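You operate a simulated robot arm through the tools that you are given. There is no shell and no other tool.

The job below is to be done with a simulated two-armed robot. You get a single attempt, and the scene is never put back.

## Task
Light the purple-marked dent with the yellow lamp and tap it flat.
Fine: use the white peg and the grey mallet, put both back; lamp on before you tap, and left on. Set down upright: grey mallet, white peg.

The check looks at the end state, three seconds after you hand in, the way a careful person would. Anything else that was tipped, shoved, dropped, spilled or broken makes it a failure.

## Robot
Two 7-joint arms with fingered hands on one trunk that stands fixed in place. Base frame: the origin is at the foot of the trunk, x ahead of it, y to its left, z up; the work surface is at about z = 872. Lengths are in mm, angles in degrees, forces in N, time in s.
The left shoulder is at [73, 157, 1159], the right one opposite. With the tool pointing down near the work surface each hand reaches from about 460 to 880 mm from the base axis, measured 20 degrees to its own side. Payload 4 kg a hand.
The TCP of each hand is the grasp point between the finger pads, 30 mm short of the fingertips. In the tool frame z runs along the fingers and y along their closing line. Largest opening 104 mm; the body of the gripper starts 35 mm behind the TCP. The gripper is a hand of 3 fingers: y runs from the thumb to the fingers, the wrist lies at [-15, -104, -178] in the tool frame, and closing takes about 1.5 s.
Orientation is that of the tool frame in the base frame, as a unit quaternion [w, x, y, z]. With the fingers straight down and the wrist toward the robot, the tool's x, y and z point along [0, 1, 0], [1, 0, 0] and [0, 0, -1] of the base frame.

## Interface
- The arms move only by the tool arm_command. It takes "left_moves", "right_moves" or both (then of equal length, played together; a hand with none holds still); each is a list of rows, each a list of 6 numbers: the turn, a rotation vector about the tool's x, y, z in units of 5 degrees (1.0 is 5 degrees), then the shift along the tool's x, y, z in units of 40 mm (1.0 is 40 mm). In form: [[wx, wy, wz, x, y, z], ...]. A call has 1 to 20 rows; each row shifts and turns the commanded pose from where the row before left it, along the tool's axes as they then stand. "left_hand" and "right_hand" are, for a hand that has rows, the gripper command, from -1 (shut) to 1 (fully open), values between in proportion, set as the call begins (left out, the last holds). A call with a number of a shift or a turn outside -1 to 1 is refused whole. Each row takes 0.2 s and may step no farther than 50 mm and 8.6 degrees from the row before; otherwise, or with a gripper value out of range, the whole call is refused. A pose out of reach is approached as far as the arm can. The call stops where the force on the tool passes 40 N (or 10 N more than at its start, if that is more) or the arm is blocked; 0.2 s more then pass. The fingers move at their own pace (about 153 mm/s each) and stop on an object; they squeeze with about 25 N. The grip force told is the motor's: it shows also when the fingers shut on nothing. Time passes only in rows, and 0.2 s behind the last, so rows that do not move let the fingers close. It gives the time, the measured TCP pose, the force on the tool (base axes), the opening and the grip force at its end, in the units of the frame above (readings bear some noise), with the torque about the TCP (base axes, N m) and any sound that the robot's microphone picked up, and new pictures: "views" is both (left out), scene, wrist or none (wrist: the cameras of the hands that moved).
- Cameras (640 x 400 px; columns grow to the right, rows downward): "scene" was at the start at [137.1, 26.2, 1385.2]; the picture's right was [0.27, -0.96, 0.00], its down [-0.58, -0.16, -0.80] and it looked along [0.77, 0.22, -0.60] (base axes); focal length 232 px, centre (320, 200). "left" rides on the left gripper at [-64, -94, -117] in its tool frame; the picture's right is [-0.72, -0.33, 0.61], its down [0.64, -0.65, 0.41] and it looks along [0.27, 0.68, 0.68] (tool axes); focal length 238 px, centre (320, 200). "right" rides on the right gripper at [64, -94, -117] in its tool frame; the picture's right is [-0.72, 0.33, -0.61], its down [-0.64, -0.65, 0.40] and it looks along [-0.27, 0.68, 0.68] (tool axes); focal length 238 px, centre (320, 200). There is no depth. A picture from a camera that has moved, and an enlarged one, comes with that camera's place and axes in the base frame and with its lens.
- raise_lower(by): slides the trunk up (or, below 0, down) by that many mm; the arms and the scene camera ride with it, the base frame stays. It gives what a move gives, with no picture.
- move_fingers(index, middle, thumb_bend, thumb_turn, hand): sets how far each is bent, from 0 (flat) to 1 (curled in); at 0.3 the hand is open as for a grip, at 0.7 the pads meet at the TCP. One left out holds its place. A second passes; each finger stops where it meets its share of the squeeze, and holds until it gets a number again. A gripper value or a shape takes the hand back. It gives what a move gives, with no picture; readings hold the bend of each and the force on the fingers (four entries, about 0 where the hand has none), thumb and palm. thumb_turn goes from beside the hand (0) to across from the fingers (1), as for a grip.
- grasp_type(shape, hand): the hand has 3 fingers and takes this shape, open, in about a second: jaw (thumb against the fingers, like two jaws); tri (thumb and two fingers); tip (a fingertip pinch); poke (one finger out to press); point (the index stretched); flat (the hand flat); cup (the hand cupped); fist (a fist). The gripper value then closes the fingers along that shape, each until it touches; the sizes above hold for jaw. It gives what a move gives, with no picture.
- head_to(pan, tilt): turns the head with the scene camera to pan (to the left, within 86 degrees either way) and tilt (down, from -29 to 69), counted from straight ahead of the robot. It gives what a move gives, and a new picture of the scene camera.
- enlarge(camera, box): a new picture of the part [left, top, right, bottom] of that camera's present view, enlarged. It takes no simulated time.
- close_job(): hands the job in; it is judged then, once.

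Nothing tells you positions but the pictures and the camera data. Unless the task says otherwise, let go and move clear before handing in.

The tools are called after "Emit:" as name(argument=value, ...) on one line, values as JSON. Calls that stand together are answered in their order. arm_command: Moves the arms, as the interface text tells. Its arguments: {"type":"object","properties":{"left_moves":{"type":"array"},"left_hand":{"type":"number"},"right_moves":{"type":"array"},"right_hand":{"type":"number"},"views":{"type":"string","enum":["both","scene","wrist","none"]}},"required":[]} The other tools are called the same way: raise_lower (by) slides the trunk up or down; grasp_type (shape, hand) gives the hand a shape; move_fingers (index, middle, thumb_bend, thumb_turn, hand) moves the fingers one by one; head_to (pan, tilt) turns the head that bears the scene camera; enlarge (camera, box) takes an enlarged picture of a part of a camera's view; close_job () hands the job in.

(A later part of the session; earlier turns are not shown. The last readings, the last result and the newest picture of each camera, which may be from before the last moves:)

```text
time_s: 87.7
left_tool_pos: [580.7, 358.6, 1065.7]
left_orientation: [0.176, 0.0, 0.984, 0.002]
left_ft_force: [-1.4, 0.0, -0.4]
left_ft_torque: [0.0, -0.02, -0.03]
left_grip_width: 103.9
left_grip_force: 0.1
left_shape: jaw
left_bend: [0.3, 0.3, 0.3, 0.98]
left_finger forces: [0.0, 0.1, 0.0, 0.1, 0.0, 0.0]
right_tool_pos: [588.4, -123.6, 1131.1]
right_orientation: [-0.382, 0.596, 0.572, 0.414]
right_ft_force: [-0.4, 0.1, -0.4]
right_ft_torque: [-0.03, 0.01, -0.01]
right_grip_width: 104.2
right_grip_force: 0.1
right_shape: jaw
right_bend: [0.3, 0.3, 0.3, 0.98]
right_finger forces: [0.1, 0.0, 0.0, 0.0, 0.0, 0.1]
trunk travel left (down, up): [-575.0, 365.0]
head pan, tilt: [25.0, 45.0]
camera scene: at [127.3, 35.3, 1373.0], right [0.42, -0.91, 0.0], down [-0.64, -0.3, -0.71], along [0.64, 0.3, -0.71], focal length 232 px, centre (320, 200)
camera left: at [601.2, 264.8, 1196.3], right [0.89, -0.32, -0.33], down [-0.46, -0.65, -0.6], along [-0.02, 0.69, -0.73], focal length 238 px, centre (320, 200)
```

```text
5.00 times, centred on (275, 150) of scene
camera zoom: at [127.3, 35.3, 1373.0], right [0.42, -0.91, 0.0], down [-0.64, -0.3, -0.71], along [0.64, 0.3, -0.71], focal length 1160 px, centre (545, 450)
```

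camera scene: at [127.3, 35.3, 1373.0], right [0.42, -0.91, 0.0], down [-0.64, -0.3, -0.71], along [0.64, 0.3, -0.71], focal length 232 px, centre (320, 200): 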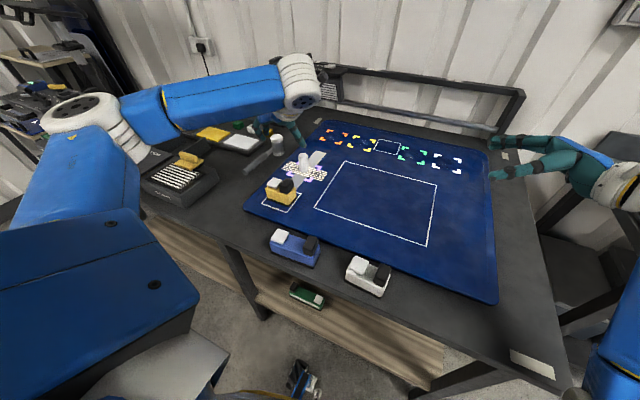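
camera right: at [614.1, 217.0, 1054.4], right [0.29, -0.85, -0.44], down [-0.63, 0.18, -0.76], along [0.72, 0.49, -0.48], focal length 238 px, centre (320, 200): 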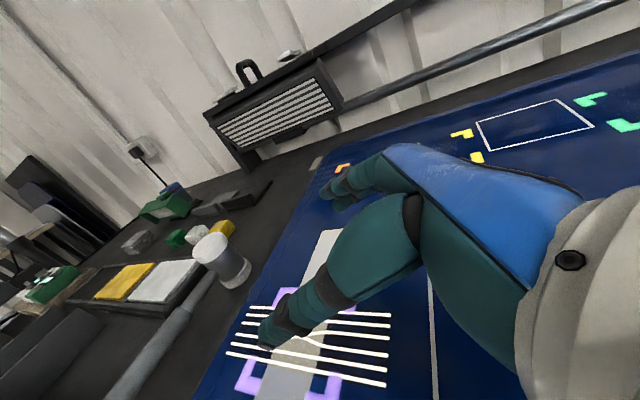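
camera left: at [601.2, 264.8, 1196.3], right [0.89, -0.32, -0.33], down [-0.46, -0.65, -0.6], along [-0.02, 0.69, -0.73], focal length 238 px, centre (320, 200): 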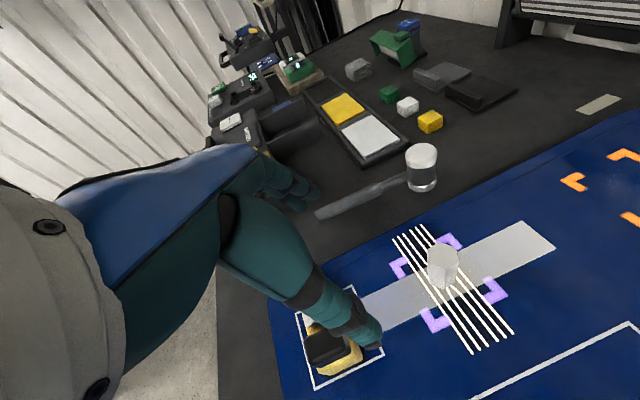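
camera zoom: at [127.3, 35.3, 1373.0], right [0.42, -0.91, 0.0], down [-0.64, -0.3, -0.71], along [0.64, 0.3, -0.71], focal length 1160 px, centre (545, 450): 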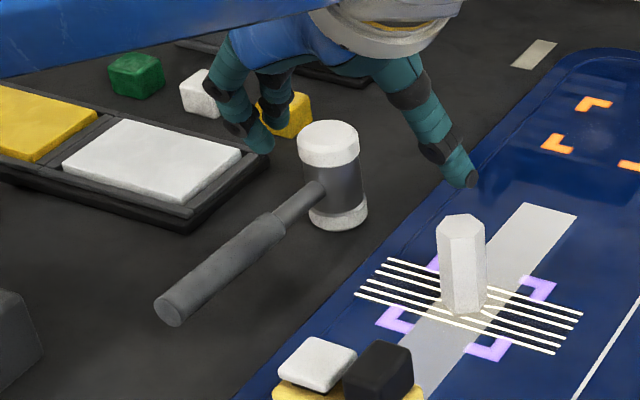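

Emit:
arm_command(left_moves=[[0, 0, 0, 0, 0.9, 0], [0, 0, 0, -0.2, 0.9, 0.2], [0, 0, 0, -0.35, 0.8, 0.5], [0, 0, 0, -0.4, 0.7, 0.7], [0, 0, 0, -0.44, 0.53, 0.7], [0, 0, 0, 0, 0, 0.43], [0, 0, 0, 0, 0, 0]], views="both")

Emit:
enlarge(camera="left", box=[260, 100, 580, 300])

Emit:
enlarge(camera="scene", box=[230, 100, 330, 190])

```text
time_s: 89.3
left_tool_pos: [667.5, 512.5, 989.7]
left_orientation: [0.175, 0.0, 0.985, 0.003]
left_ft_force: [0.0, 0.7, 0.4]
left_ft_torque: [0.0, 0.0, -0.04]
left_grip_width: 103.8
left_grip_force: 0.1
left_shape: jaw
left_bend: [0.3, 0.3, 0.3, 0.98]
left_finger forces: [0.0, 0.0, 0.0, 0.0, 0.0, 0.1]
right_tool_pos: [587.1, -124.9, 1131.9]
right_orientation: [-0.381, 0.595, 0.573, 0.415]
right_ft_force: [-0.4, -0.3, -0.6]
right_ft_torque: [0.02, 0.01, 0.01]
right_grip_width: 104.2
right_grip_force: 0.1
right_shape: jaw
right_bend: [0.3, 0.3, 0.3, 0.98]
right_finger forces: [0.1, 0.0, 0.0, 0.0, 0.1, 0.1]
trunk travel left (down, up): [-575.0, 365.0]
head pan, tilt: [25.0, 45.0]
camera scene: at [126.8, 35.6, 1373.1], right [0.42, -0.91, 0.0], down [-0.64, -0.3, -0.71], along [0.64, 0.3, -0.71], focal length 232 px, centre (320, 200)
camera left: at [688.3, 418.3, 1121.1], right [0.89, -0.32, -0.33], down [-0.46, -0.65, -0.6], along [-0.02, 0.69, -0.73], focal length 238 px, centre (320, 200)
```

scene: 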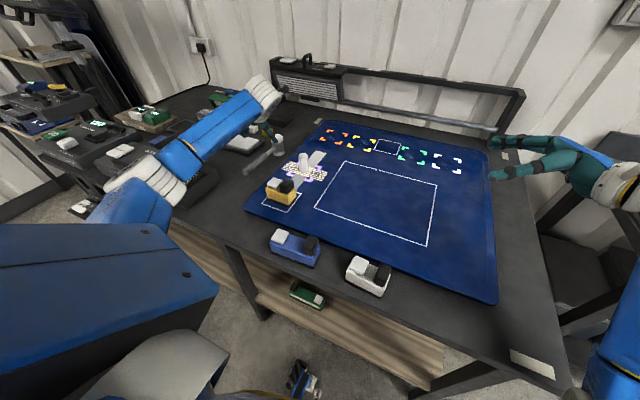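
left: 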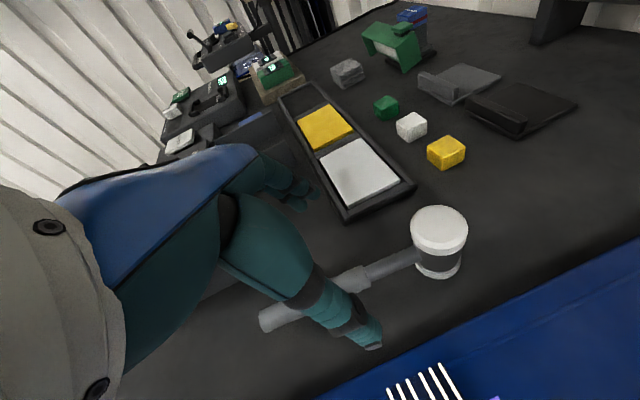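

```text
2.00 times, centred on (420, 200) of left
camera zoom: at [688.3, 418.3, 1121.1], right [0.89, -0.32, -0.33], down [-0.46, -0.65, -0.6], along [-0.02, 0.69, -0.73], focal length 477 px, centre (120, 200)
```

zoom: 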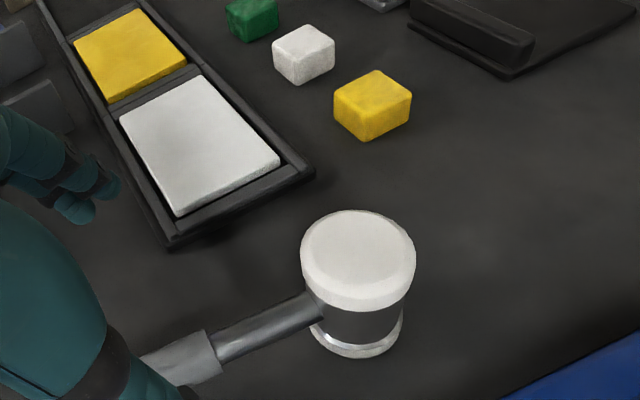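

```text
4.44 times, centred on (280, 145) of scene
camera zoom: at [126.8, 35.6, 1373.1], right [0.42, -0.91, 0.0], down [-0.64, -0.3, -0.71], along [0.64, 0.3, -0.71], focal length 1031 px, centre (498, 444)
```

zoom: 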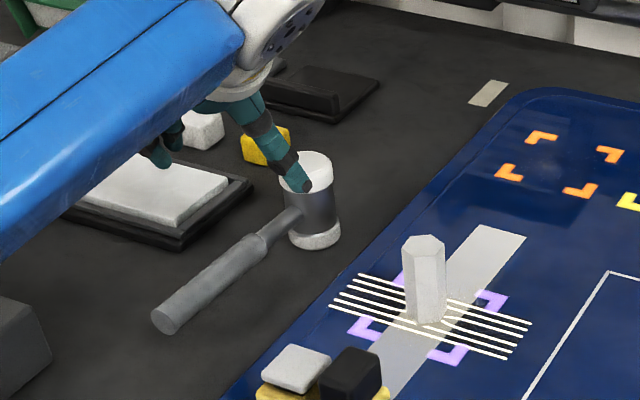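

The handle runs from (762, 508) to (578, 521) at z≈890, and the hand is centred over it. I'll lower around the handle.

Emit:
arm_command(left_moves=[[0, 0, 0, 0.163, 0.02, 0.449], [0, 0, 0, 0.163, 0.02, 0.449], [0, 0, 0, 0.163, 0, 0.449], [0, 0, 0, 0.163, 0, 0.449], [0, 0, 0, 0, 0, 0]], views="both")

Emit:
enlarge(camera="left", box=[220, 160, 460, 360])

Emit:
enlarge(camera="scene", box=[220, 110, 320, 190])

```text
time_s: 90.5
left_tool_pos: [668.0, 515.0, 913.8]
left_orientation: [0.176, -0.001, 0.984, 0.001]
left_ft_force: [-1.4, 0.1, -1.1]
left_ft_torque: [0.03, 0.04, 0.0]
left_grip_width: 103.8
left_grip_force: 0.1
left_shape: jaw
left_bend: [0.3, 0.3, 0.3, 0.98]
left_finger forces: [0.0, 0.0, 0.0, 0.0, 0.1, 0.1]
right_tool_pos: [587.5, -124.0, 1130.8]
right_orientation: [-0.381, 0.595, 0.572, 0.415]
right_ft_force: [0.4, -1.2, 0.6]
right_ft_torque: [0.01, -0.05, -0.01]
right_grip_width: 104.3
right_grip_force: 0.0
right_shape: jaw
right_bend: [0.3, 0.3, 0.3, 0.98]
right_finger forces: [0.0, 0.2, 0.0, 0.0, 0.0, 0.0]
trunk travel left (down, up): [-575.0, 365.0]
head pan, tilt: [25.0, 45.0]
camera scene: at [127.1, 35.6, 1373.0], right [0.42, -0.91, 0.0], down [-0.64, -0.3, -0.71], along [0.64, 0.3, -0.71], focal length 232 px, centre (320, 200)
camera left: at [688.9, 420.8, 1044.8], right [0.89, -0.32, -0.33], down [-0.46, -0.65, -0.6], along [-0.02, 0.69, -0.73], focal length 238 px, centre (320, 200)
```

scene: 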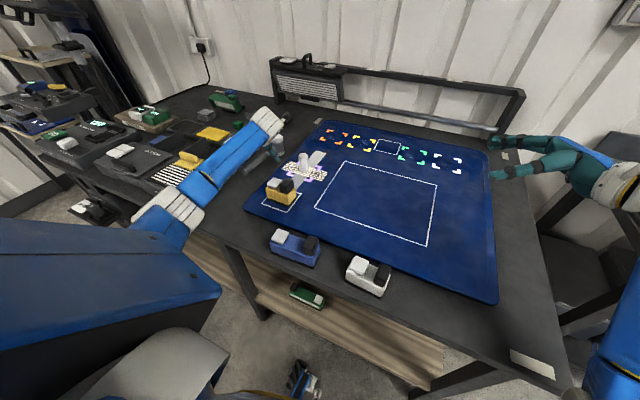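
left: 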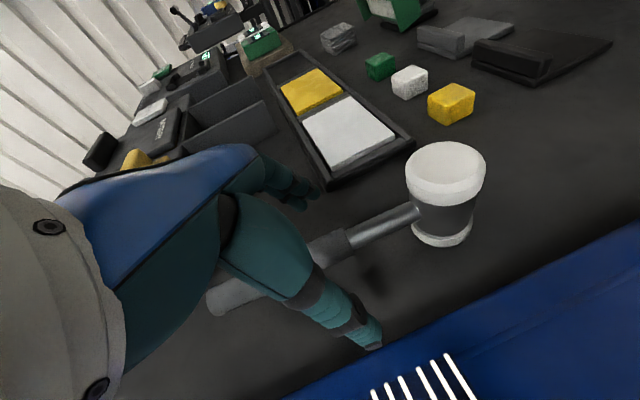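

```text
2.00 times, centred on (340, 260) of left
camera zoom: at [688.9, 420.8, 1044.8], right [0.89, -0.32, -0.33], down [-0.46, -0.65, -0.6], along [-0.02, 0.69, -0.73], focal length 477 px, centre (280, 80)
```

zoom: 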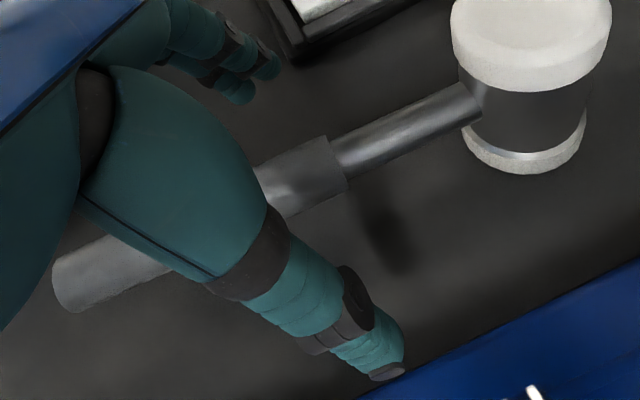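

```text
5.00 times, centred on (270, 150) of scene
camera zoom: at [127.1, 35.6, 1373.0], right [0.42, -0.91, 0.0], down [-0.64, -0.3, -0.71], along [0.64, 0.3, -0.71], focal length 1160 px, centre (570, 450)
```

zoom: 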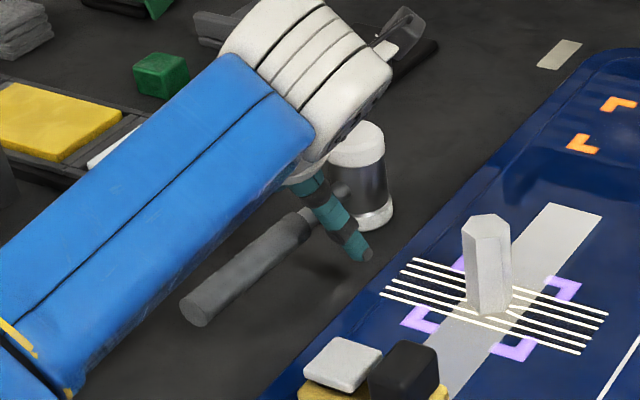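

The thumb is close to the sheet's edge, so I'll partly close first and then go down the last 20 mm.

Emit:
arm_command(left_moves=[[0, 0, 0, 0, 0, 0], [0, 0, 0, 0, 0, 0], [0, 0, 0, 0, 0, 0]], left_hand=0.6, views="wrist")

Emit:
enlarge(camera="left", box=[220, 160, 460, 360])

```text
time_s: 91.3
left_tool_pos: [668.7, 513.3, 913.9]
left_orientation: [0.176, -0.001, 0.984, 0.002]
left_ft_force: [0.2, -0.1, 0.1]
left_ft_torque: [0.02, 0.01, -0.01]
left_grip_width: 83.5
left_grip_force: 0.1
left_shape: jaw
left_bend: [0.27, 0.34, 0.49, 0.99]
left_finger forces: [0.0, 0.0, 0.0, 0.0, 0.0, 0.0]
right_tool_pos: [587.8, -123.5, 1131.0]
right_orientation: [-0.381, 0.596, 0.572, 0.414]
right_ft_force: [0.4, 0.0, -0.5]
right_ft_torque: [-0.01, 0.0, 0.0]
right_grip_width: 104.1
right_grip_force: 0.0
right_shape: jaw
right_bend: [0.3, 0.3, 0.3, 0.98]
right_finger forces: [0.1, 0.0, 0.1, 0.0, 0.0, 0.0]
trunk travel left (down, up): [-575.0, 365.0]
head pan, tilt: [25.0, 45.0]
camera left: at [689.2, 420.5, 1044.7], right [0.89, -0.32, -0.33], down [-0.46, -0.65, -0.6], along [-0.02, 0.69, -0.73], focal length 238 px, centre (320, 200)
```

left: 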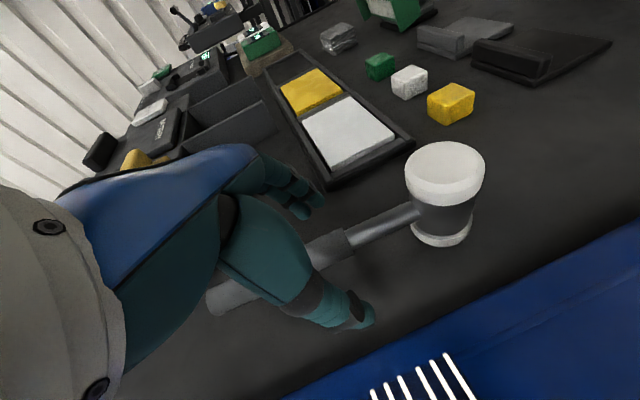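

```text
2.00 times, centred on (340, 260) of left
camera zoom: at [689.2, 420.5, 1044.7], right [0.89, -0.32, -0.33], down [-0.46, -0.65, -0.6], along [-0.02, 0.69, -0.73], focal length 477 px, centre (280, 80)
```

zoom: 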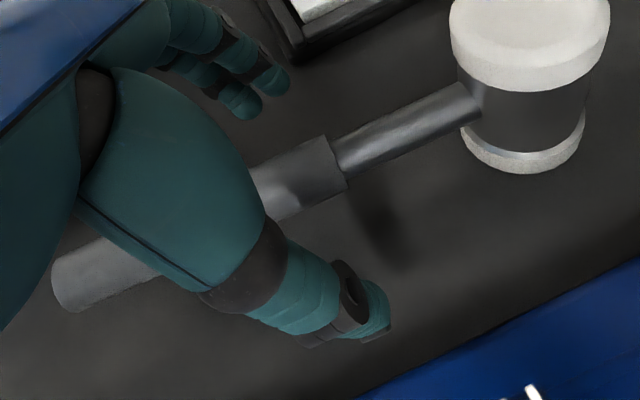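

Emit:
arm_command(left_moves=[[0, 0, 0, 0.06, 0.03, 0.16], [0, 0, 0, 0.06, 0, 0.16], [0, 0, 0, 0.05, 0, 0.15], [0, 0, 0, 0, 0, 0]], views="none")

Emit:
arm_command(left_moves=[[0, 0, 0, 0, 0, 0], [0, 0, 0, 0, 0, 0], [0, 0, 0, 0, 0, 0], [0, 0, 0, 0, 0, 0], [0, 0, 0, 0, 0, 0], [0, 0, 0, 0, 0, 0], [0, 0, 0, 0, 0, 0]], left_hand=-1, views="both")

Emit:
enlarge(camera="left", box=[220, 140, 460, 340])

Emit:
enlarge(camera="scene", box=[220, 110, 320, 190])

```text
time_s: 92.3
left_tool_pos: [667.2, 515.3, 893.3]
left_orientation: [0.175, 0.0, 0.985, 0.002]
left_ft_force: [-0.8, 0.6, 0.1]
left_ft_torque: [0.02, 0.01, -0.01]
left_grip_width: 83.5
left_grip_force: 0.0
left_shape: jaw
left_bend: [0.27, 0.34, 0.49, 0.99]
left_finger forces: [0.1, 0.0, 0.0, 0.0, 0.0, 0.0]
right_tool_pos: [587.3, -123.2, 1132.2]
right_orientation: [-0.382, 0.596, 0.573, 0.414]
right_ft_force: [-0.6, -0.3, 0.5]
right_ft_torque: [0.0, -0.02, -0.02]
right_grip_width: 104.2
right_grip_force: 0.1
right_shape: jaw
right_bend: [0.3, 0.3, 0.3, 0.98]
right_finger forces: [0.0, 0.0, 0.0, 0.1, 0.0, 0.0]
trunk travel left (down, up): [-575.0, 365.0]
head pan, tilt: [25.0, 45.0]
```

```text
time_s: 93.9
left_tool_pos: [668.2, 515.9, 893.3]
left_orientation: [0.174, 0.0, 0.985, 0.001]
left_ft_force: [1.3, 0.3, -0.4]
left_ft_torque: [0.03, 0.04, 0.0]
left_grip_width: 8.4
left_grip_force: 24.8
left_shape: jaw
left_bend: [0.73, 0.7, 0.76, 1.0]
left_finger forces: [11.3, 3.0, 0.0, 0.1, 17.4, 0.1]
right_tool_pos: [587.6, -124.4, 1131.1]
right_orientation: [-0.382, 0.596, 0.572, 0.415]
right_ft_force: [0.4, 0.4, -0.1]
right_ft_torque: [-0.01, -0.03, 0.01]
right_grip_width: 103.9
right_grip_force: 0.0
right_shape: jaw
right_bend: [0.3, 0.3, 0.3, 0.98]
right_finger forces: [0.0, 0.0, 0.0, 0.0, 0.1, 0.0]
trunk travel left (down, up): [-575.0, 365.0]
head pan, tilt: [25.0, 45.0]
camera scene: at [127.8, 35.8, 1372.9], right [0.42, -0.91, 0.0], down [-0.64, -0.3, -0.7], along [0.64, 0.3, -0.71], focal length 232 px, centre (320, 200)
camera left: at [688.7, 421.9, 1024.2], right [0.89, -0.32, -0.33], down [-0.46, -0.65, -0.6], along [-0.02, 0.69, -0.73], focal length 238 px, centre (320, 200)
```

scene: 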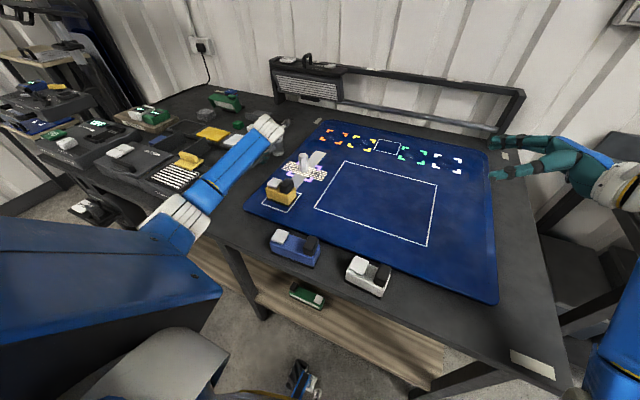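
left: 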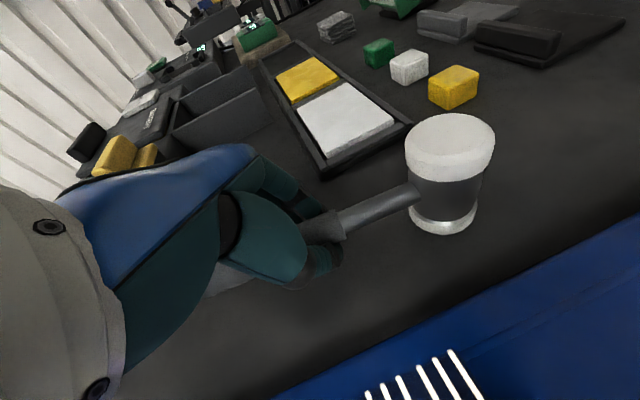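

```text
2.00 times, centred on (340, 240) of left
camera zoom: at [688.7, 421.9, 1024.2], right [0.89, -0.32, -0.33], down [-0.46, -0.65, -0.6], along [-0.02, 0.69, -0.73], focal length 477 px, centre (280, 120)
```

zoom: 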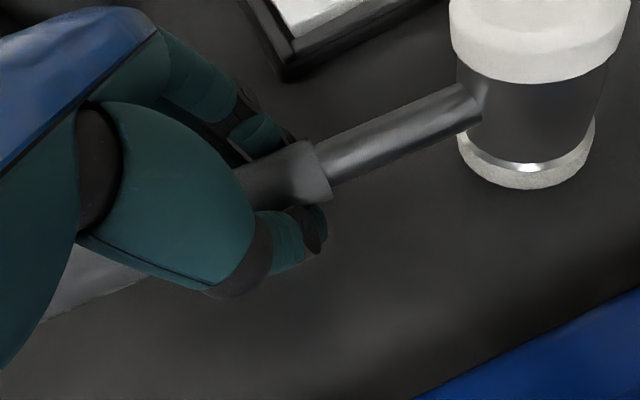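

```text
5.00 times, centred on (270, 150) of scene
camera zoom: at [127.8, 35.8, 1372.9], right [0.42, -0.91, 0.0], down [-0.64, -0.3, -0.7], along [0.64, 0.3, -0.71], focal length 1160 px, centre (570, 450)
```

zoom: 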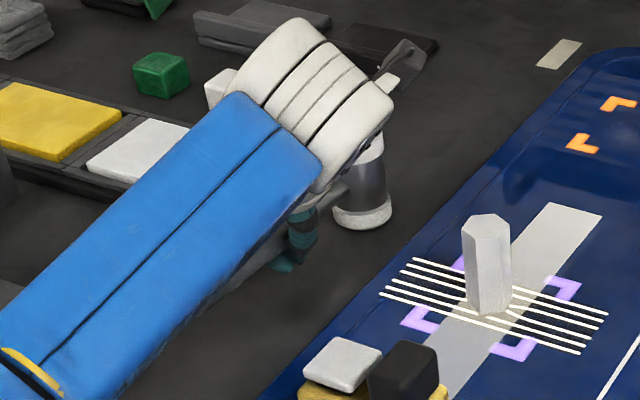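

The mallet handle is gripped; its home is TCP (668, 515.5, 893.3). I'll lift a little and check whether the head stays level.

Emit:
arm_command(left_moves=[[0, 0, 0, -0.05, 0, -0.14], [0, 0, 0, -0.1, 0, -0.28], [0, 0, 0, -0.17, 0, -0.47], [0, 0, 0, 0, 0, 0], [0, 0, 0, 0, 0, 0]], views="both")

Emit:
enlarge(camera="left", box=[220, 100, 540, 300])

Emit:
enlarge(camera="scene", box=[220, 100, 320, 180])

```text
time_s: 95.1
left_tool_pos: [666.5, 514.5, 932.1]
left_orientation: [0.175, -0.001, 0.985, 0.002]
left_ft_force: [0.1, -0.4, -1.7]
left_ft_torque: [-0.04, 0.01, -0.02]
left_grip_width: 8.2
left_grip_force: 25.0
left_shape: jaw
left_bend: [0.74, 0.7, 0.79, 1.0]
left_finger forces: [10.9, 0.0, 0.1, 0.0, 13.7, 0.1]
right_tool_pos: [587.3, -124.6, 1131.5]
right_orientation: [-0.382, 0.596, 0.572, 0.414]
right_ft_force: [-0.1, 0.1, -0.4]
right_ft_torque: [0.01, 0.0, 0.0]
right_grip_width: 104.0
right_grip_force: 0.1
right_shape: jaw
right_bend: [0.3, 0.3, 0.3, 0.98]
right_finger forces: [0.1, 0.0, 0.0, 0.0, 0.0, 0.0]
trunk travel left (down, up): [-575.0, 365.0]
head pan, tilt: [25.0, 45.0]
camera scene: at [127.6, 35.7, 1373.0], right [0.42, -0.91, 0.0], down [-0.64, -0.3, -0.7], along [0.64, 0.3, -0.71], focal length 232 px, centre (320, 200)
camera left: at [688.1, 421.5, 1063.1], right [0.89, -0.32, -0.33], down [-0.46, -0.65, -0.6], along [-0.02, 0.69, -0.73], focal length 238 px, centre (320, 200)
```

scene: 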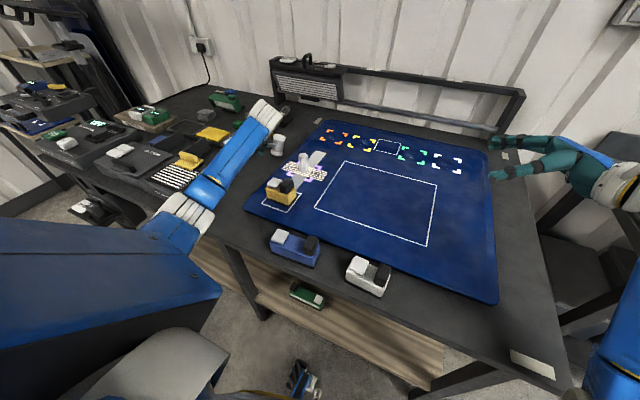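
left: 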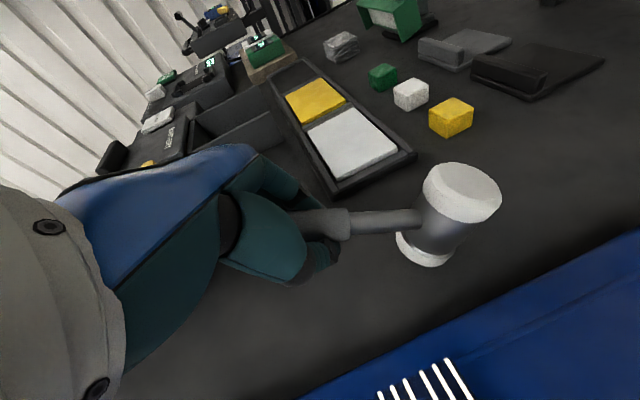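

```text
2.00 times, centred on (380, 200) of left
camera zoom: at [688.1, 421.5, 1063.1], right [0.89, -0.32, -0.33], down [-0.46, -0.65, -0.6], along [-0.02, 0.69, -0.73], focal length 477 px, centre (200, 200)
```

zoom: 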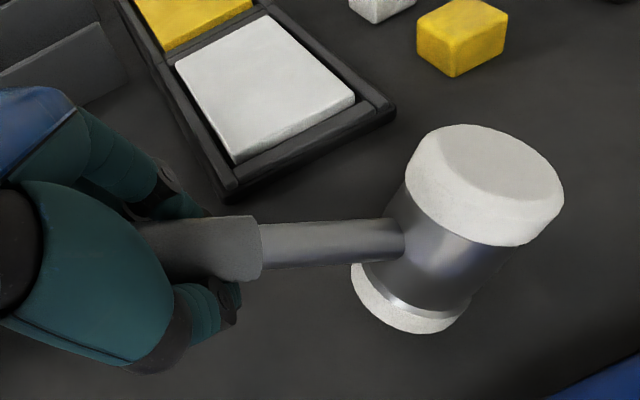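

```text
5.00 times, centred on (270, 140) of scene
camera zoom: at [127.6, 35.7, 1373.0], right [0.42, -0.91, 0.0], down [-0.64, -0.3, -0.7], along [0.64, 0.3, -0.71], focal length 1160 px, centre (570, 500)
```

zoom: 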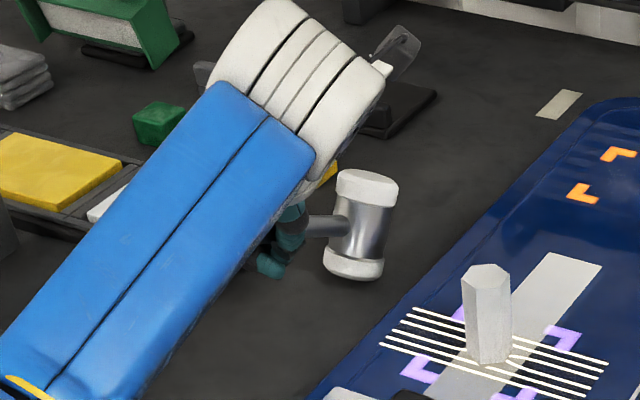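

The grip let the head droop about 20°, because only the index finger and thumb are pressing. I'll lower it back so it stands flat again and then take a better grip.

Emit:
arm_command(left_moves=[[0, 0, 0, 0.1, 0, 0.28], [0, 0, 0, 0.1, 0, 0.28], [0, 0, 0, 0.08, 0, 0.23], [0, 0, 0, 0.04, 0, 0.1], [0, 0, 0, 0, 0, 0]], views="both")

Emit:
enlarge(camera="left", box=[220, 100, 540, 300])

Emit:
enlarge(camera="scene", box=[220, 100, 320, 180])

```text
time_s: 96.3
left_tool_pos: [666.3, 515.6, 894.1]
left_orientation: [0.176, 0.0, 0.984, 0.002]
left_ft_force: [-0.9, 0.3, 0.0]
left_ft_torque: [0.0, -0.03, -0.03]
left_grip_width: 7.7
left_grip_force: 24.9
left_shape: jaw
left_bend: [0.74, 0.7, 0.79, 1.0]
left_finger forces: [4.3, 1.6, 0.1, 0.0, 0.2, 0.0]
right_tool_pos: [586.7, -123.4, 1131.5]
right_orientation: [-0.381, 0.596, 0.572, 0.415]
right_ft_force: [1.7, -0.6, 0.1]
right_ft_torque: [-0.02, -0.02, -0.03]
right_grip_width: 104.1
right_grip_force: 0.1
right_shape: jaw
right_bend: [0.3, 0.3, 0.3, 0.98]
right_finger forces: [0.0, 0.0, 0.0, 0.0, 0.1, 0.0]
trunk travel left (down, up): [-575.0, 365.0]
head pan, tilt: [25.0, 45.0]
camera scene: at [127.1, 35.6, 1373.0], right [0.42, -0.91, 0.0], down [-0.64, -0.3, -0.71], along [0.64, 0.3, -0.71], focal length 232 px, centre (320, 200)
camera left: at [688.2, 422.0, 1024.7], right [0.89, -0.32, -0.33], down [-0.46, -0.65, -0.6], along [-0.02, 0.69, -0.73], focal length 238 px, centre (320, 200)
```

scene: 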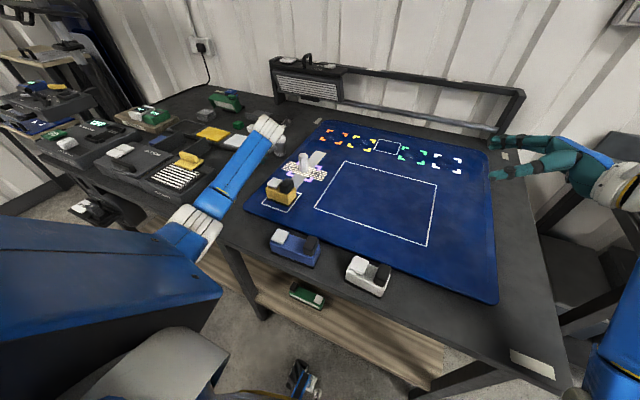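
left: 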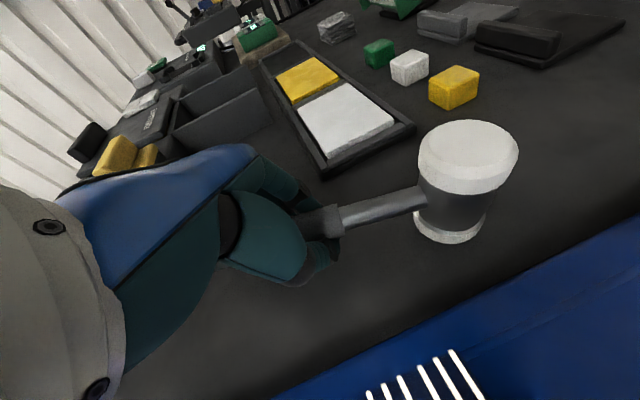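

```text
2.00 times, centred on (380, 200) of left
camera zoom: at [688.2, 422.0, 1024.7], right [0.89, -0.32, -0.33], down [-0.46, -0.65, -0.6], along [-0.02, 0.69, -0.73], focal length 477 px, centre (200, 200)
```

zoom: 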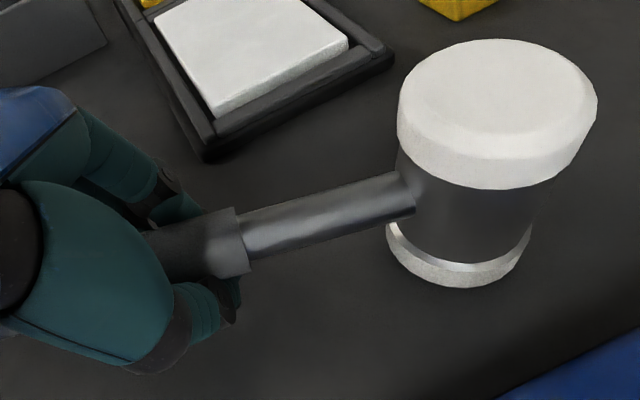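

```text
5.00 times, centred on (270, 140) of scene
camera zoom: at [127.1, 35.6, 1373.0], right [0.42, -0.91, 0.0], down [-0.64, -0.3, -0.71], along [0.64, 0.3, -0.71], focal length 1160 px, centre (570, 500)
```

zoom: 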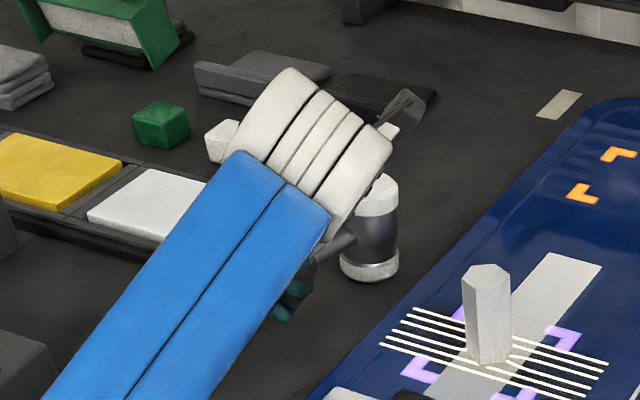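

Emit:
arm_command(left_moves=[[0, 0, 0, 0, 0, 0], [0, 0, 0, 0, 0, 0], [0, 0, 0, 0, 0, 0], [0, 0, 0, 0, 0, 0]], left_hand=0.6, views="wrist")

Emit:
enlarge(camera="left", box=[220, 100, 540, 300])

Emit:
enlarge(camera="scene", box=[220, 100, 320, 180])

```text
time_s: 97.3
left_tool_pos: [667.5, 516.2, 893.5]
left_orientation: [0.175, -0.001, 0.985, 0.002]
left_ft_force: [0.3, 0.1, 0.7]
left_ft_torque: [0.01, 0.04, 0.0]
left_grip_width: 82.9
left_grip_force: 0.0
left_shape: jaw
left_bend: [0.27, 0.34, 0.5, 0.99]
left_finger forces: [0.1, 0.1, 0.0, 0.0, 0.1, 0.0]
right_tool_pos: [587.6, -123.9, 1131.9]
right_orientation: [-0.382, 0.596, 0.572, 0.414]
right_ft_force: [0.2, -0.8, 0.1]
right_ft_torque: [0.05, 0.02, -0.01]
right_grip_width: 104.0
right_grip_force: 0.0
right_shape: jaw
right_bend: [0.3, 0.3, 0.3, 0.98]
right_finger forces: [0.0, 0.0, 0.1, 0.0, 0.0, 0.1]
trunk travel left (down, up): [-575.0, 365.0]
head pan, tilt: [25.0, 45.0]
camera left: at [688.3, 422.0, 1024.9], right [0.89, -0.32, -0.33], down [-0.46, -0.65, -0.6], along [-0.02, 0.69, -0.73], focal length 238 px, centre (320, 200)
```

left: 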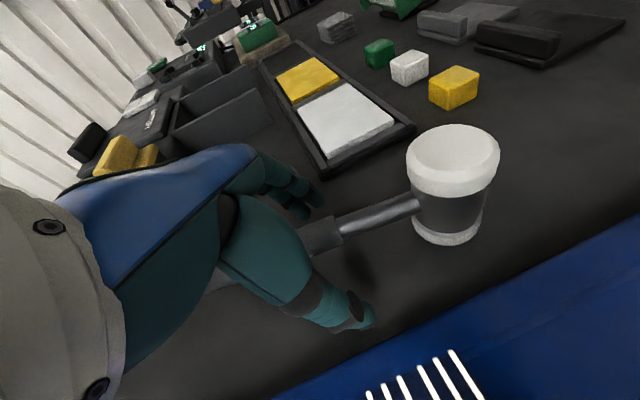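

```text
2.00 times, centred on (380, 200) of left
camera zoom: at [688.3, 422.0, 1024.9], right [0.89, -0.32, -0.33], down [-0.46, -0.65, -0.6], along [-0.02, 0.69, -0.73], focal length 477 px, centre (200, 200)
```

zoom: 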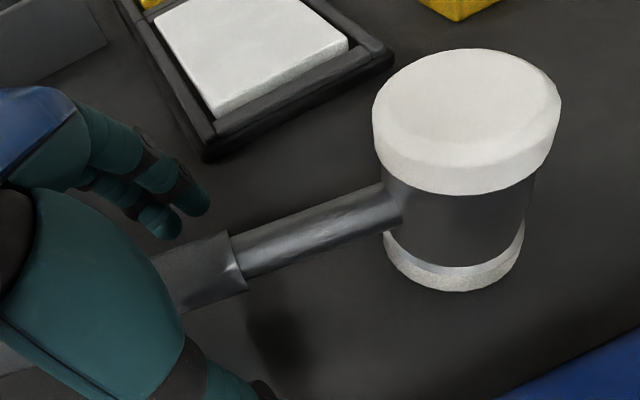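

```text
5.00 times, centred on (270, 140) of scene
camera zoom: at [127.4, 35.4, 1373.0], right [0.42, -0.91, 0.0], down [-0.64, -0.3, -0.71], along [0.64, 0.3, -0.71], focal length 1160 px, centre (570, 500)
```

zoom: 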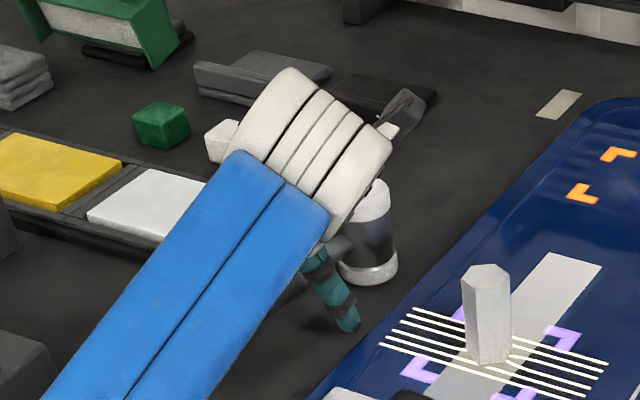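

The mallet is flat again, shifted only a few mm, which I'll correct when returning it. I'll grip the mallet by its head instead, with the hand tilted further forward. First I'll rise clear and tilt.

Emit:
arm_command(left_moves=[[0, 0, 0, -0.1, 0, -0.28], [0, 0, 0, -0.17, 0, -0.47], [0, 0, 0, -0.27, 0, -0.75], [0, 0, 0, -0.27, 0, -0.75], [0, -1, 0, 0, 0, 0], [0, -1, 0, 0, 0, 0], [0, -1, 0, 0, 0, 0], [0, -1, 0, 0, 0, 0], [0, 0, 0, 0, 0, 0]], left_hand=1, views="both")

Emit:
enlarge(camera="scene", box=[220, 100, 320, 180])

```text
time_s: 99.3
left_tool_pos: [667.6, 516.0, 989.7]
left_orientation: [0.344, 0.0, 0.939, 0.003]
left_ft_force: [0.4, 0.1, 0.4]
left_ft_torque: [-0.02, -0.02, 0.02]
left_grip_width: 103.7
left_grip_force: 0.1
left_shape: jaw
left_bend: [0.3, 0.3, 0.3, 0.98]
left_finger forces: [0.0, 0.0, 0.1, 0.0, 0.0, 0.0]
right_tool_pos: [588.3, -124.3, 1131.1]
right_orientation: [-0.382, 0.596, 0.572, 0.414]
right_ft_force: [0.2, -0.2, -0.4]
right_ft_torque: [0.02, 0.01, 0.0]
right_grip_width: 103.9
right_grip_force: 0.0
right_shape: jaw
right_bend: [0.3, 0.3, 0.3, 0.98]
right_finger forces: [0.1, 0.0, 0.0, 0.1, 0.0, 0.0]
trunk travel left (down, up): [-575.0, 365.0]
head pan, tilt: [25.0, 45.0]
camera scene: at [127.3, 35.3, 1373.0], right [0.42, -0.91, 0.0], down [-0.64, -0.3, -0.71], along [0.64, 0.3, -0.71], focal length 232 px, centre (320, 200)
camera left: at [641.3, 421.2, 1119.4], right [0.95, -0.32, -0.01], down [-0.23, -0.65, -0.73], along [0.23, 0.69, -0.69], focal length 238 px, centre (320, 200)
```

scene: 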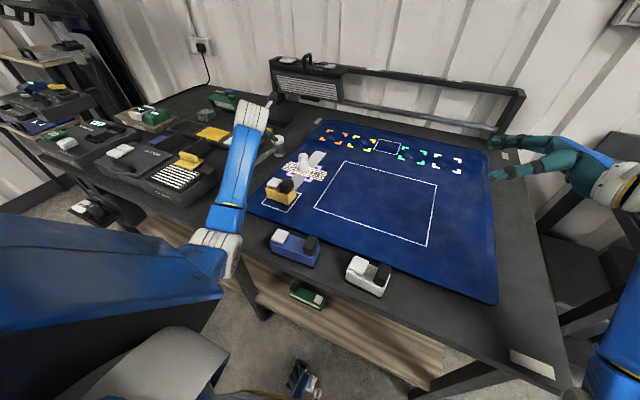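
left: 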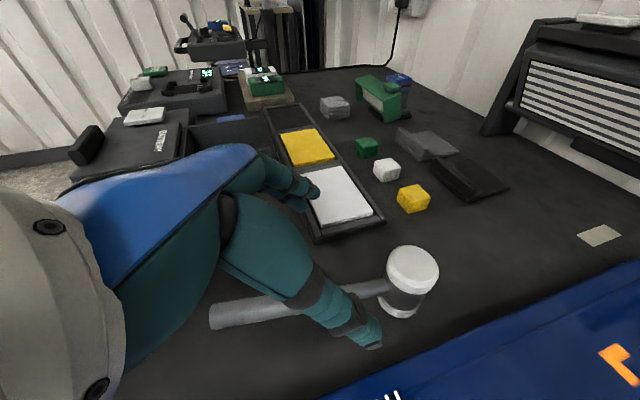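

```text
5.00 times, centred on (270, 140) of scene
camera zoom: at [127.3, 35.3, 1373.0], right [0.42, -0.91, 0.0], down [-0.64, -0.3, -0.71], along [0.64, 0.3, -0.71], focal length 1160 px, centre (570, 500)
```

zoom: 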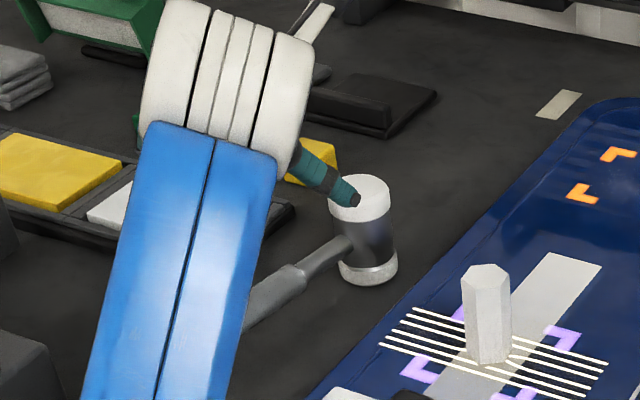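

Emit:
enlarge(camera="left", box=[340, 220, 480, 340])

```text
3.33 times, centred on (410, 280) of left
camera zoom: at [641.3, 421.2, 1119.4], right [0.95, -0.32, -0.01], down [-0.23, -0.65, -0.73], along [0.23, 0.69, -0.69], focal length 794 px, centre (20, -67)
```

zoom: 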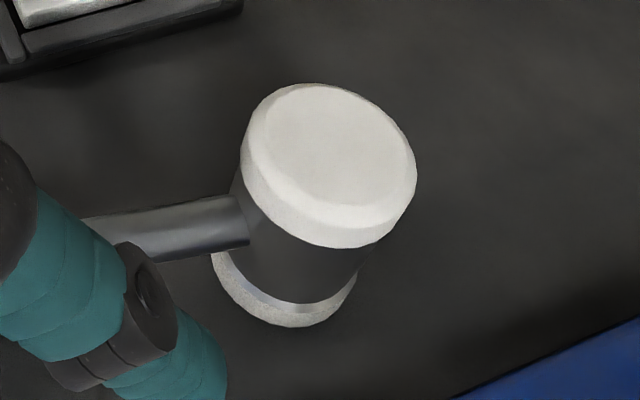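

The head is about 46 mm wide, centred near (759, 500). I'll move above it.

Emit:
arm_command(left_moves=[[0, 0, 0, -0.552, -0.117, 0.514], [0, 0, 0, -0.552, -0.117, 0.514], [0, 0, 0, -0.552, -0.117, 0.514], [0, 0, 0, 0, 0, 0]], left_hand=0.85, views="both")

Emit:
enlarge(camera="left", box=[220, 160, 460, 360])

```text
time_s: 100.3
left_tool_pos: [757.6, 499.5, 984.9]
left_orientation: [0.344, 0.0, 0.939, 0.001]
left_ft_force: [0.8, -0.2, -0.5]
left_ft_torque: [-0.01, 0.01, 0.0]
left_grip_width: 96.6
left_grip_force: 0.0
left_shape: jaw
left_bend: [0.32, 0.31, 0.31, 0.98]
left_finger forces: [0.0, 0.0, 0.0, 0.0, 0.0, 0.1]
right_tool_pos: [586.7, -124.5, 1132.5]
right_orientation: [-0.382, 0.596, 0.572, 0.415]
right_ft_force: [0.1, -0.9, 0.1]
right_ft_torque: [0.0, 0.03, 0.0]
right_grip_width: 104.2
right_grip_force: 0.0
right_shape: jaw
right_bend: [0.3, 0.3, 0.3, 0.98]
right_finger forces: [0.1, 0.0, 0.1, 0.0, 0.1, 0.0]
trunk travel left (down, up): [-575.0, 365.0]
head pan, tilt: [25.0, 45.0]
camera scene: at [127.4, 35.3, 1373.0], right [0.42, -0.91, 0.0], down [-0.64, -0.3, -0.71], along [0.64, 0.3, -0.71], focal length 232 px, centre (320, 200)
camera left: at [731.8, 405.6, 1114.7], right [0.95, -0.32, -0.01], down [-0.23, -0.65, -0.72], along [0.23, 0.69, -0.69], focal length 238 px, centre (320, 200)
```

scene: 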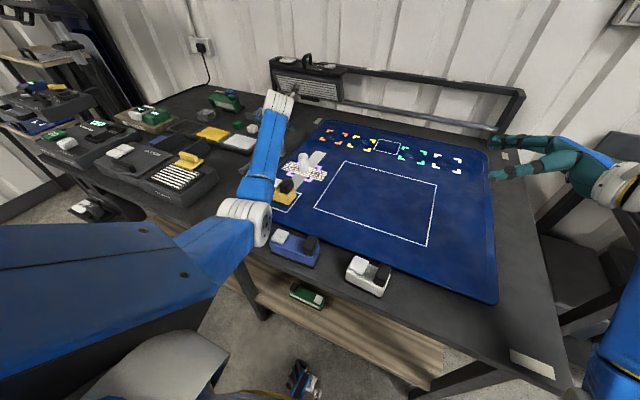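
left: 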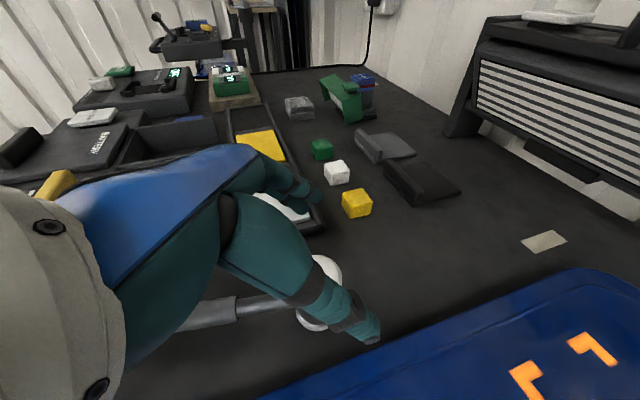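

```text
2.00 times, centred on (340, 260) of left
camera zoom: at [731.8, 405.6, 1114.7], right [0.95, -0.32, -0.01], down [-0.23, -0.65, -0.72], along [0.23, 0.69, -0.69], focal length 477 px, centre (280, 80)
```

zoom: 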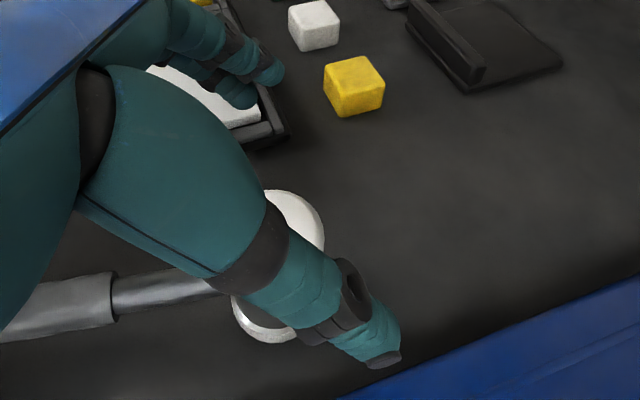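

Emit:
arm_command(left_moves=[[0, 0, 0, 0.2, 0.01, 0.251], [0, 0, 0, 0.2, 0.01, 0.251], [0, 0, 0, 0.2, 0.01, 0.251], [0, 0, 0, 0, 0, 0]], views="both")

Emit:
enlarge(camera="left", box=[220, 160, 460, 360])

Emit:
enlarge(camera="scene", box=[200, 90, 360, 270])

```text
time_s: 101.3
left_tool_pos: [757.3, 500.9, 946.9]
left_orientation: [0.344, 0.0, 0.939, 0.002]
left_ft_force: [-0.1, 0.0, -0.3]
left_ft_torque: [0.01, 0.01, -0.05]
left_grip_width: 96.5
left_grip_force: 0.1
left_shape: jaw
left_bend: [0.32, 0.31, 0.31, 0.98]
left_finger forces: [0.1, 0.0, 0.0, 0.0, 0.0, 0.0]
right_tool_pos: [586.7, -124.1, 1132.6]
right_orientation: [-0.381, 0.596, 0.572, 0.414]
right_ft_force: [0.3, 0.3, 0.6]
right_ft_torque: [-0.01, 0.01, -0.01]
right_grip_width: 104.0
right_grip_force: 0.1
right_shape: jaw
right_bend: [0.3, 0.3, 0.3, 0.98]
right_finger forces: [0.1, 0.1, 0.0, 0.0, 0.0, 0.1]
trunk travel left (down, up): [-575.0, 365.0]
head pan, tilt: [25.0, 45.0]
camera scene: at [127.6, 35.0, 1373.0], right [0.42, -0.91, 0.0], down [-0.64, -0.3, -0.71], along [0.64, 0.3, -0.71], focal length 232 px, centre (320, 200)
camera left: at [732.5, 407.6, 1075.8], right [0.95, -0.32, -0.01], down [-0.23, -0.65, -0.72], along [0.23, 0.69, -0.69], focal length 238 px, centre (320, 200)
```

scene: 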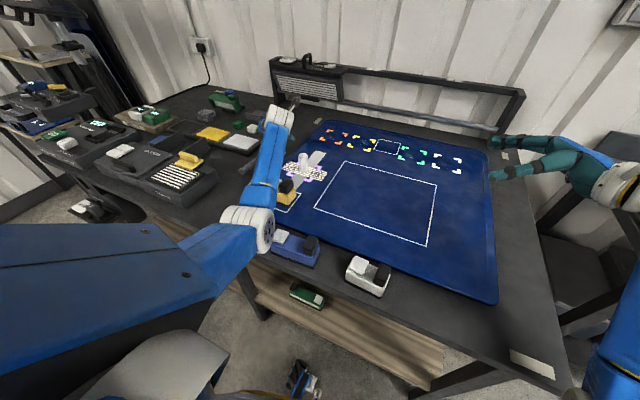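
left: 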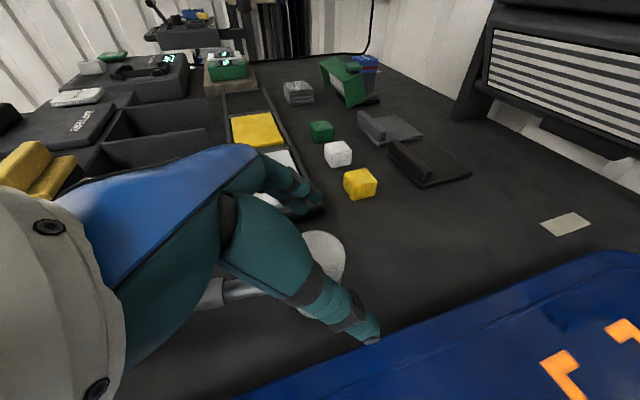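

```text
2.00 times, centred on (340, 260) of left
camera zoom: at [732.5, 407.6, 1075.8], right [0.95, -0.32, -0.01], down [-0.23, -0.65, -0.72], along [0.23, 0.69, -0.69], focal length 477 px, centre (280, 80)
```

zoom: 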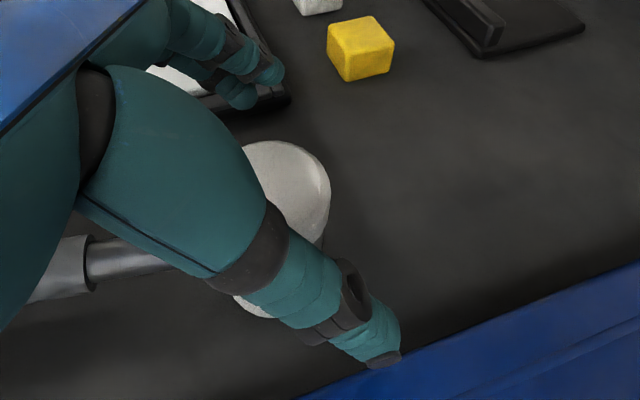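

```text
2.22 times, centred on (280, 180) of scene
camera zoom: at [127.6, 35.0, 1373.0], right [0.42, -0.91, 0.0], down [-0.64, -0.3, -0.71], along [0.64, 0.3, -0.71], focal length 516 px, centre (409, 244)
```

zoom: 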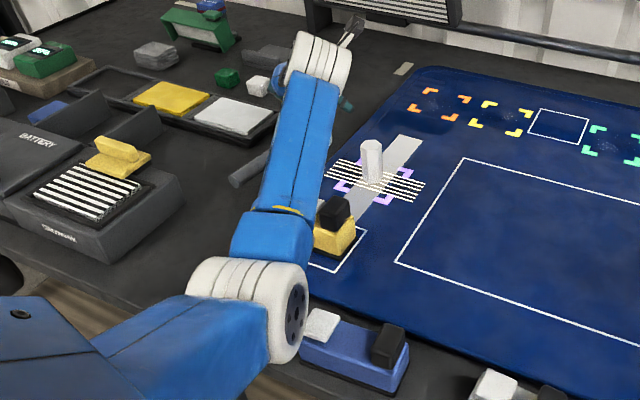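

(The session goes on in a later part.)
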